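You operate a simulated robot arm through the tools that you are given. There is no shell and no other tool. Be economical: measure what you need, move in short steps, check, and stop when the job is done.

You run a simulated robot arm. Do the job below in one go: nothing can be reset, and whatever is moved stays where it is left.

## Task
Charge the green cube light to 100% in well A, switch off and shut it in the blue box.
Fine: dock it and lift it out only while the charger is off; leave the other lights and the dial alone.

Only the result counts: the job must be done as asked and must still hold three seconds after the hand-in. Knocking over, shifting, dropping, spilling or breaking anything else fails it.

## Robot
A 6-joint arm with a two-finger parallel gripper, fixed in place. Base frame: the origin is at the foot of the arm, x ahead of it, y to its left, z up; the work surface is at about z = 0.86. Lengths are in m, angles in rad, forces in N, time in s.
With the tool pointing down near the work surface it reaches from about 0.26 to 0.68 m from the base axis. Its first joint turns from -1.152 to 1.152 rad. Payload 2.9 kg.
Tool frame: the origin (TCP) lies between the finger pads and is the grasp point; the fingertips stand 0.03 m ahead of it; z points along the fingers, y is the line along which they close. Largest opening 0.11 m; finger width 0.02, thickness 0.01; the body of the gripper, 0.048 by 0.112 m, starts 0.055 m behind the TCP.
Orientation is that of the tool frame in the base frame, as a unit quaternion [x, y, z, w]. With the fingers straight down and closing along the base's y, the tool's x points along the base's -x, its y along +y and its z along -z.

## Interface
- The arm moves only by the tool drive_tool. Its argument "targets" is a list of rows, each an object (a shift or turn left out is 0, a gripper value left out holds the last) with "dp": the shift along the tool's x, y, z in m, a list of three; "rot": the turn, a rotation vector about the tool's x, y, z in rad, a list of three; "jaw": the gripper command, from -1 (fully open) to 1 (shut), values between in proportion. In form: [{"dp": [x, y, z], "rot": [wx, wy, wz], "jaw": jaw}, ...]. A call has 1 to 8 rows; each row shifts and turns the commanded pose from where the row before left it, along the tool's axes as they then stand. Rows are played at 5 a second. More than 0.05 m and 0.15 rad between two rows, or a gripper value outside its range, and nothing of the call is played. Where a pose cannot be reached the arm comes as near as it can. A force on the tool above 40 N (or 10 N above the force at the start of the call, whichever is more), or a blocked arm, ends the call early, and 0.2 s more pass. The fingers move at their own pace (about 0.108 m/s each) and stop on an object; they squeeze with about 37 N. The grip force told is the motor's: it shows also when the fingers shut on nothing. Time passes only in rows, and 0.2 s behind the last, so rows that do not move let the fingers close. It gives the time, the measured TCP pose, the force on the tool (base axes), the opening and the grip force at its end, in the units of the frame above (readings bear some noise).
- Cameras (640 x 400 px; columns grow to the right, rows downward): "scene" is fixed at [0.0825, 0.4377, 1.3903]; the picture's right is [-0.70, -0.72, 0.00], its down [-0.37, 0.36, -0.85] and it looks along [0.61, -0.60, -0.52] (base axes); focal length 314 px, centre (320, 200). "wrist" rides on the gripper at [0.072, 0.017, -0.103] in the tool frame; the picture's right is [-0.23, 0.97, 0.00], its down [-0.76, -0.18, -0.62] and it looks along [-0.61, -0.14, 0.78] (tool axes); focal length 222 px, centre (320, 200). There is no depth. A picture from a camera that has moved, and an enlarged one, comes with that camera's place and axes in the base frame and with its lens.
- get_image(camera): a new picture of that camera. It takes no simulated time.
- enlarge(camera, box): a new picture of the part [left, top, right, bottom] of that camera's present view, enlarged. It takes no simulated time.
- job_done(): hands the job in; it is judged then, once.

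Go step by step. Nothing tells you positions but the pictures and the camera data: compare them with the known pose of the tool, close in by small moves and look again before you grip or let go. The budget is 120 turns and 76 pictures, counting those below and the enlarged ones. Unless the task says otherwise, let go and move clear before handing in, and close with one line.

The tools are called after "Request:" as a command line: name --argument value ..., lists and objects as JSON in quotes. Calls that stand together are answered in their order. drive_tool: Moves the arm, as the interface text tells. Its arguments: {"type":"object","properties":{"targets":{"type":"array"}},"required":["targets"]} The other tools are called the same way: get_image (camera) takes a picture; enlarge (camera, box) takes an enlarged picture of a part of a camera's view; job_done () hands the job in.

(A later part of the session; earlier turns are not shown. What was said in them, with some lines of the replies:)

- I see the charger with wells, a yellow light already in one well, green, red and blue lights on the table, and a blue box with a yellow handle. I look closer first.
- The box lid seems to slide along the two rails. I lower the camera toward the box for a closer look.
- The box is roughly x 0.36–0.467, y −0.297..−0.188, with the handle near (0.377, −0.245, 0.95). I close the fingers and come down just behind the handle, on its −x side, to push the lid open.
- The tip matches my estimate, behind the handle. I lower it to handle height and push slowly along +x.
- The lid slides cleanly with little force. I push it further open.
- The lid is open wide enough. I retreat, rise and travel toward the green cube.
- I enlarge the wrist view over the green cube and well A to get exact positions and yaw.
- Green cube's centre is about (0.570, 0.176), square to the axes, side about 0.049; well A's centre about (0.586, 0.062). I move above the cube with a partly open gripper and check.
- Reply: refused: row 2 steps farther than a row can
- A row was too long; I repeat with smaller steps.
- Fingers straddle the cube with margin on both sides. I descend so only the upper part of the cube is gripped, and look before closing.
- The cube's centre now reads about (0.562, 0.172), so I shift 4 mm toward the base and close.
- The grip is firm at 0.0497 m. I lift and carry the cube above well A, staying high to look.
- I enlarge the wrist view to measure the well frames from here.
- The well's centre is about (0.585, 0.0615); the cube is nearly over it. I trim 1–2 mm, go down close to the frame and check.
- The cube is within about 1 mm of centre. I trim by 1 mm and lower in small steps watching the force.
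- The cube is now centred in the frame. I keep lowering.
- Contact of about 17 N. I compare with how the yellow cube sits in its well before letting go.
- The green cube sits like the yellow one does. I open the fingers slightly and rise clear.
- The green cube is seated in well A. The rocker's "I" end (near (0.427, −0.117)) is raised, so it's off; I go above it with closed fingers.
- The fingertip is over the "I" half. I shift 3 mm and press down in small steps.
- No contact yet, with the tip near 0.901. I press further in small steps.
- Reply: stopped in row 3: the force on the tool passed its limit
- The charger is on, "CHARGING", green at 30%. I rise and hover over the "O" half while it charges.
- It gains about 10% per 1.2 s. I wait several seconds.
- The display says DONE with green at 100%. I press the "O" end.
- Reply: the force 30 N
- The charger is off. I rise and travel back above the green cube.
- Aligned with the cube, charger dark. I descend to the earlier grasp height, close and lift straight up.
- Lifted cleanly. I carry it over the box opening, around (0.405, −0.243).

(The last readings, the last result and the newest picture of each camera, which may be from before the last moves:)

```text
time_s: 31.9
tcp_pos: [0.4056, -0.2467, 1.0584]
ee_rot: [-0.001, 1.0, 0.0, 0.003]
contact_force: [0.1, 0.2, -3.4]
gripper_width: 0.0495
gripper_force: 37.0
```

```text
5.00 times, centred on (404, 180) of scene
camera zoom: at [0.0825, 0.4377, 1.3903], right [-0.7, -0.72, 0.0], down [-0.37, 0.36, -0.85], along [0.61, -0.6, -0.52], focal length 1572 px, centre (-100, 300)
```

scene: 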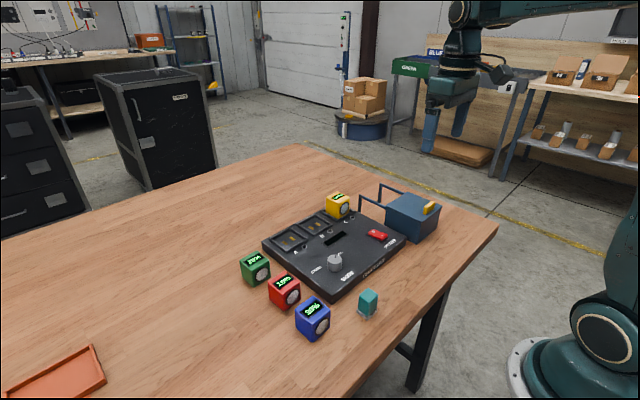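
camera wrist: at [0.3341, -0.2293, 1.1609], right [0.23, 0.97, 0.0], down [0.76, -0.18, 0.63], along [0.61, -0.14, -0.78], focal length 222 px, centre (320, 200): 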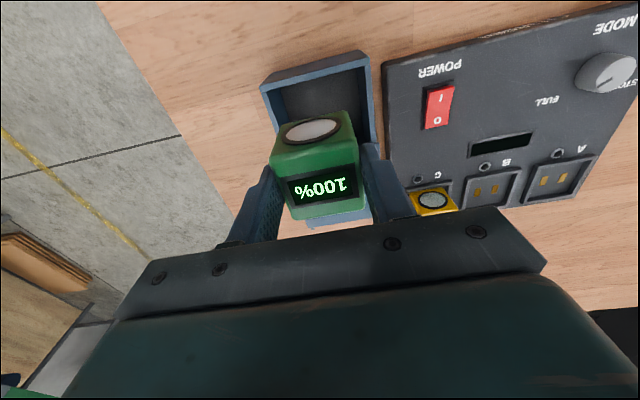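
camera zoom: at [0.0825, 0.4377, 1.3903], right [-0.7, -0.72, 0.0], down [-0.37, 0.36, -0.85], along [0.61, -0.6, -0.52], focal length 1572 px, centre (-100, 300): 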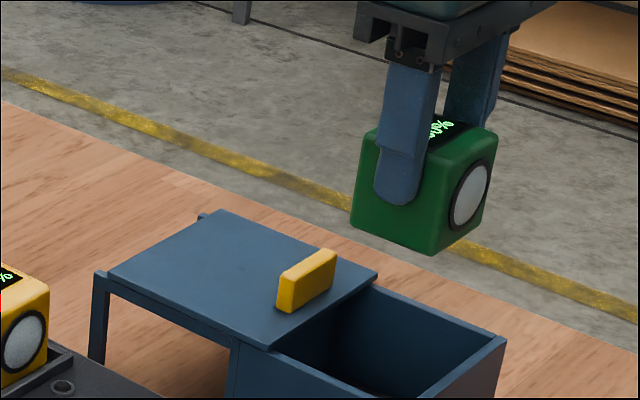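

The opening's centre is about (0.410, −0.243). I trim and lower to just above the rim to verify.

Request:
drive_tool --targets '[{"dp": [-0.005, 0.003, 0.02]}, {"dp": [0, 0, 0.025]}, {}]'

Request:
enlarge --camera "wrist" --box '[200, 30, 440, 180]'

Request:
enlarge --camera "scene" --box '[350, 165, 446, 225]'

```text
time_s: 32.7
tcp_pos: [0.4118, -0.2431, 1.0121]
ee_rot: [0.0, 1.0, -0.001, 0.001]
contact_force: [-0.1, -0.8, -3.0]
gripper_width: 0.0499
gripper_force: 37.0
```

```text
2.67 times, centred on (320, 105) of wrist
camera zoom: at [0.3404, -0.2259, 1.1151], right [0.23, 0.97, 0.0], down [0.76, -0.18, 0.63], along [0.61, -0.14, -0.78], focal length 592 px, centre (320, 453)
```

zoom: 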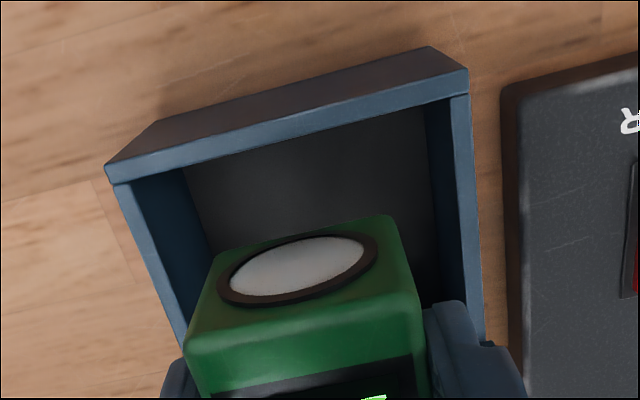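

```text
6.67 times, centred on (398, 195) of scene
camera zoom: at [0.0825, 0.4377, 1.3903], right [-0.7, -0.72, 0.0], down [-0.37, 0.36, -0.85], along [0.61, -0.6, -0.52], focal length 2096 px, centre (-200, 233)
```

zoom: 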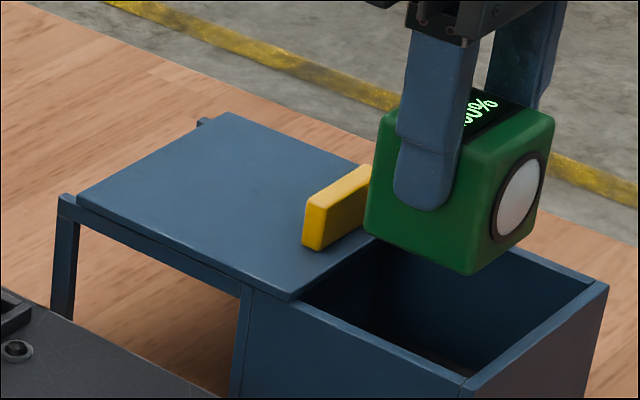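

The cube is about 5 mm from the lid but about 25 mm from the front wall, so I shift 9 mm toward the base, then lower it partly into the box.

Request:
drive_tool --targets '[{"dp": [0.009, 0, 0]}, {"dp": [0, 0, 0.02]}, {"dp": [0, 0, 0.02]}, {}]'

Request:
enlarge --camera "scene" --box '[350, 165, 446, 225]'

Request:
enlarge --camera "wrist" --box '[200, 30, 440, 180]'

```text
time_s: 33.7
tcp_pos: [0.4034, -0.2431, 0.9716]
ee_rot: [0.0, 1.0, -0.001, 0.002]
contact_force: [-0.5, 0.2, -2.6]
gripper_width: 0.0496
gripper_force: 37.1
```

```text
6.67 times, centred on (398, 195) of scene
camera zoom: at [0.0825, 0.4377, 1.3903], right [-0.7, -0.72, 0.0], down [-0.37, 0.36, -0.85], along [0.61, -0.6, -0.52], focal length 2096 px, centre (-200, 233)
```

zoom: 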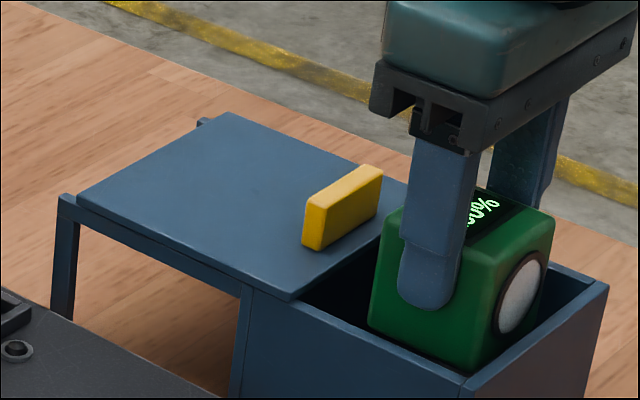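

```text
2.67 times, centred on (320, 105) of wrist
camera zoom: at [0.3313, -0.2249, 1.0746], right [0.23, 0.97, 0.0], down [0.76, -0.18, 0.63], along [0.61, -0.14, -0.78], focal length 592 px, centre (320, 453)
```

zoom: 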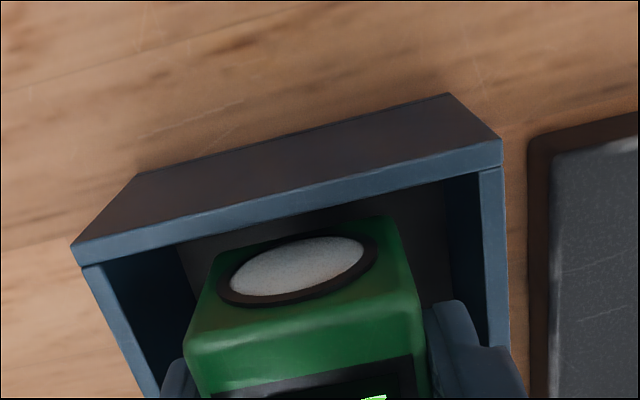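

The cube is inside with clearance on all sides. I lower it to the floor of the box with care.

Request:
drive_tool --targets '[{"dp": [0, 0, 0.018]}, {"dp": [0, 0, 0.016]}, {"dp": [0, 0, 0.006]}, {"dp": [0, 0, 0.003]}]'

Request:
enlarge --camera "scene" --box '[350, 165, 446, 225]'

```text
time_s: 34.7
tcp_pos: [0.403, -0.2411, 0.9292]
ee_rot: [0.001, 1.0, 0.0, 0.001]
contact_force: [-1.2, -0.5, -2.6]
gripper_width: 0.0495
gripper_force: 37.3
```

```text
6.67 times, centred on (398, 195) of scene
camera zoom: at [0.0825, 0.4377, 1.3903], right [-0.7, -0.72, 0.0], down [-0.37, 0.36, -0.85], along [0.61, -0.6, -0.52], focal length 2096 px, centre (-200, 233)
```

zoom: 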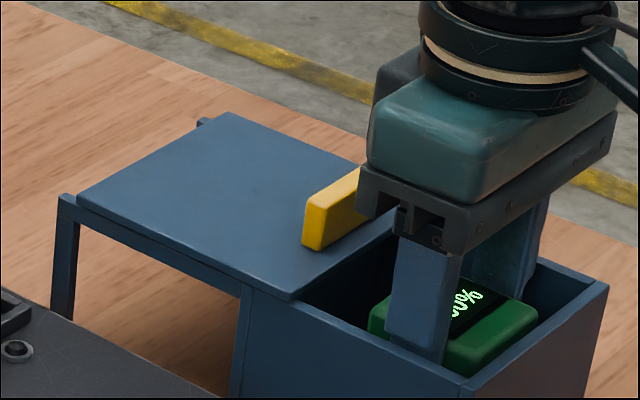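

Request:
drive_tool --targets '[{"dp": [0, 0, 0.003]}, {"dp": [0, 0, 0.002]}, {"dp": [0, 0, 0.002]}]'

```text
time_s: 35.5
tcp_pos: [0.4038, -0.241, 0.9223]
ee_rot: [0.0, 1.0, -0.001, 0.002]
contact_force: [-0.1, -1.1, -1.9]
gripper_width: 0.0499
gripper_force: 37.1
```

No floor contact yet at 0.922. I continue by millimetres.

Request:
drive_tool --targets '[{"dp": [0, 0, 0.002]}, {"dp": [0, 0, 0.002]}, {}]'

```text
time_s: 36.3
tcp_pos: [0.4047, -0.2427, 0.9214]
ee_rot: [0.0, 1.0, -0.002, 0.004]
contact_force: [-5.1, -3.8, 32.7]
gripper_width: 0.0495
gripper_force: 37.4
```

Floor reached. I ease 2 mm, open the fingers only slightly and rise straight out.

Request:
drive_tool --targets '[{"dp": [0, 0, -0.002]}, {"jaw": -0.08}, {}, {"dp": [0, 0, -0.03]}, {"dp": [0, 0, -0.04]}, {"dp": [0, 0, -0.04]}]'

Request:
get_image --camera "wrist"

Request:
enlarge --camera "scene" --box '[340, 150, 468, 230]'

```text
time_s: 37.7
tcp_pos: [0.4045, -0.2411, 1.0294]
ee_rot: [0.0, 1.0, -0.001, 0.001]
contact_force: [0.9, 0.0, 0.7]
gripper_width: 0.0594
gripper_force: 0.0
```

```text
26 pictures are left
camera wrist: at [0.332, -0.2236, 1.1333], right [0.23, 0.97, 0.0], down [0.76, -0.18, 0.63], along [0.61, -0.14, -0.78], focal length 222 px, centre (320, 200)
```

wrist: 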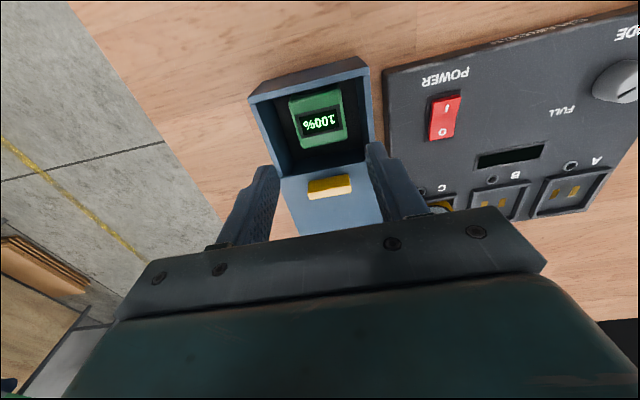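

```text
5.00 times, centred on (404, 190) of scene
camera zoom: at [0.0824, 0.4377, 1.3903], right [-0.7, -0.72, 0.0], down [-0.37, 0.36, -0.85], along [0.61, -0.6, -0.52], focal length 1572 px, centre (-100, 250)
```

zoom: 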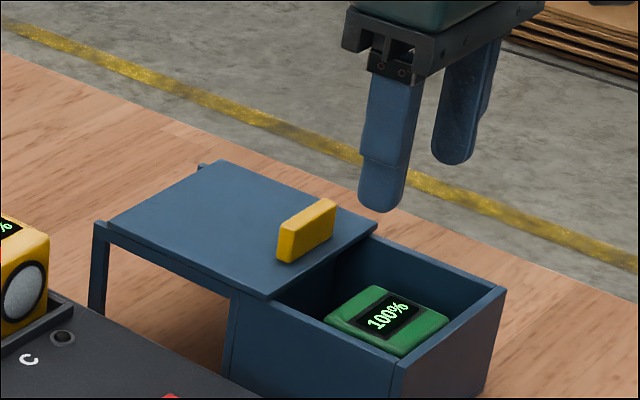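

The cube rests in the box, below the rim. I close the fingers and come down on the far (+x) side of the handle to pull the lid shut.

Request:
drive_tool --targets '[{"dp": [-0.045, -0.001, 0], "jaw": 1}, {"dp": [-0.045, -0.001, 0]}, {"dp": [-0.01, 0, 0.02]}, {"dp": [0, 0, 0.015]}, {}]'

Request:
enlarge --camera "scene" --box '[340, 150, 468, 230]'

```text
time_s: 38.9
tcp_pos: [0.5027, -0.2432, 0.9958]
ee_rot: [-0.001, 1.0, -0.001, 0.002]
contact_force: [0.3, -0.4, -0.4]
gripper_width: 0.0
gripper_force: 37.3
```

```text
5.00 times, centred on (404, 190) of scene
camera zoom: at [0.0825, 0.4377, 1.3903], right [-0.7, -0.72, 0.0], down [-0.37, 0.36, -0.85], along [0.61, -0.6, -0.52], focal length 1572 px, centre (-100, 250)
```

zoom: 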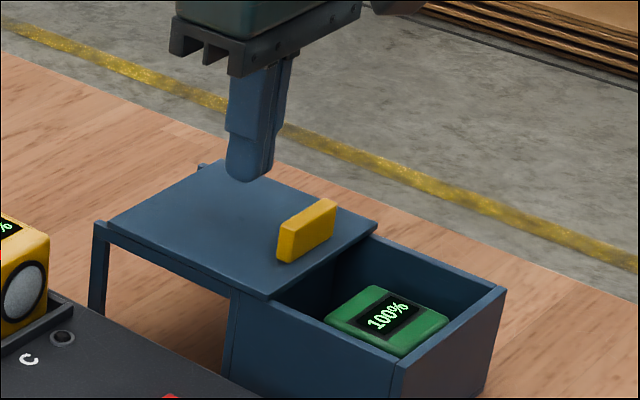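

The fingers are clear beyond the handle. I go down to z 0.978 and pull toward the base.

Request:
drive_tool --targets '[{"dp": [0, 0, 0.01]}, {"dp": [0, 0, 0.0075]}, {"dp": [0.013, 0, 0]}, {"dp": [0.013, 0, 0]}, {"dp": [0.013, 0, 0]}, {"dp": [0.013, 0, 0]}]'

Request:
enlarge --camera "scene" --box '[340, 150, 468, 230]'

```text
time_s: 40.3
tcp_pos: [0.4521, -0.2431, 0.9775]
ee_rot: [0.0, 1.0, 0.001, 0.002]
contact_force: [0.4, 0.7, -0.8]
gripper_width: 0.0
gripper_force: 37.2
```

```text
5.00 times, centred on (404, 190) of scene
camera zoom: at [0.0825, 0.4377, 1.3903], right [-0.7, -0.72, 0.0], down [-0.37, 0.36, -0.85], along [0.61, -0.6, -0.52], focal length 1572 px, centre (-100, 250)
```

zoom: 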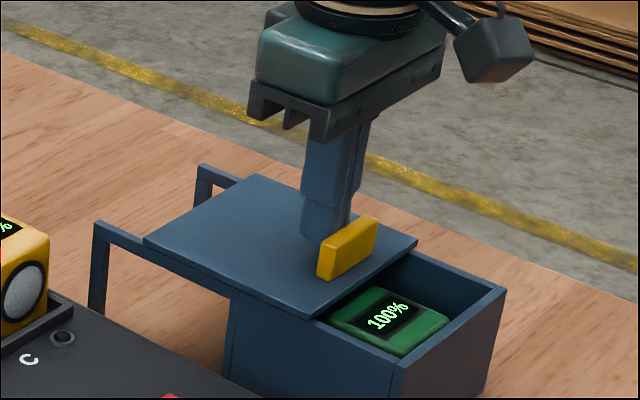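

The lid is sliding shut. I continue about 50 mm, then the last bit slowly.

Request:
drive_tool --targets '[{"dp": [0.013, 0, 0]}, {"dp": [0.013, 0, 0]}, {"dp": [0.013, 0, 0]}, {"dp": [0.01, 0, 0]}, {"dp": [0.004, 0, 0]}]'

Request:
enlarge --camera "scene" --box '[340, 150, 468, 230]'

```text
time_s: 41.5
tcp_pos: [0.3991, -0.2435, 0.9769]
ee_rot: [0.001, 1.0, 0.0, 0.001]
contact_force: [-0.5, 0.8, 0.0]
gripper_width: 0.0
gripper_force: 36.9
```

```text
5.00 times, centred on (404, 190) of scene
camera zoom: at [0.0825, 0.4377, 1.3903], right [-0.7, -0.72, 0.0], down [-0.37, 0.36, -0.85], along [0.61, -0.6, -0.52], focal length 1572 px, centre (-100, 250)
```

zoom: 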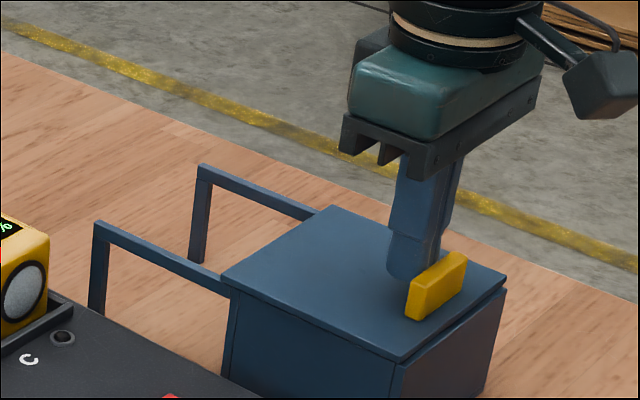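

The lid looks about 2–3 mm short of its original place. I push gently a little more.

Request:
drive_tool --targets '[{"dp": [0.002, 0, 0]}, {"dp": [0.002, 0, 0]}, {"dp": [0.002, 0, 0]}, {}]'

Request:
enlarge --camera "scene" --box '[340, 165, 460, 240]'

```text
time_s: 42.5
tcp_pos: [0.3938, -0.2429, 0.9781]
ee_rot: [-0.001, 1.0, -0.002, 0.003]
contact_force: [12.1, 4.0, -2.6]
gripper_width: 0.0
gripper_force: 37.7
```

```text
5.33 times, centred on (400, 202) of scene
camera zoom: at [0.0828, 0.4378, 1.3902], right [-0.7, -0.72, 0.0], down [-0.37, 0.36, -0.85], along [0.61, -0.6, -0.52], focal length 1677 px, centre (-107, 187)
```

zoom: 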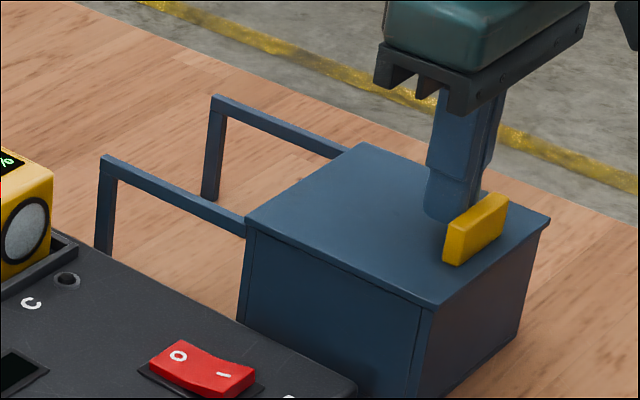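

The lid is back exactly where it was, and 12 N shows it is against its stop. I back off the handle, rise clear and check the scene.

Request:
drive_tool --targets '[{"dp": [-0.01, 0, 0]}, {"dp": [0, 0, -0.04]}, {"dp": [0, 0, -0.04]}, {"dp": [0, 0, -0.04]}, {}]'

Request:
get_image --camera "scene"

Request:
enlarge --camera "scene" --box '[220, 170, 460, 320]'

```text
time_s: 43.7
tcp_pos: [0.4032, -0.2462, 1.1002]
ee_rot: [0.0, 1.0, 0.0, 0.003]
contact_force: [-0.4, 0.8, -0.1]
gripper_width: 0.0001
gripper_force: 36.7
```

```text
20 pictures are left
```

scene: 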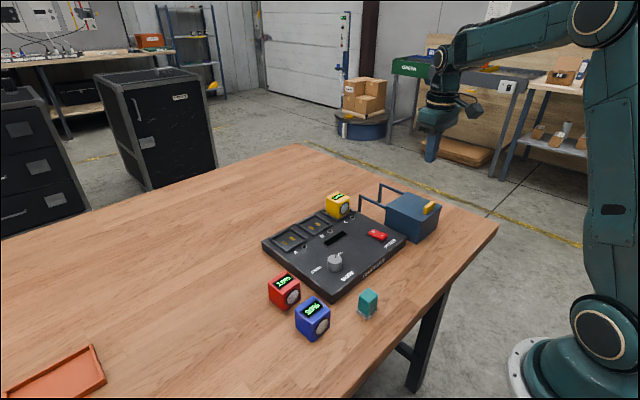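

```text
2.67 times, centred on (340, 245) of scene
camera zoom: at [0.0825, 0.4377, 1.3903], right [-0.7, -0.72, 0.0], down [-0.37, 0.36, -0.85], along [0.61, -0.6, -0.52], focal length 838 px, centre (267, 80)
```

zoom: 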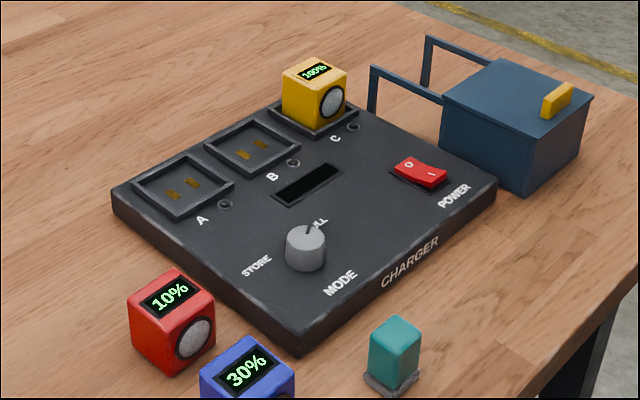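

The box is shut with the green light inside, the charger is off, and everything else is where it was; I hand in.

Request:
job_done

```text
The job is handed in.
```

The green cube light was charged to 100% in well A, the charger was switched off before I lifted the cube out, and the cube is now shut in the blue box; the other lights and the dial were not touched.
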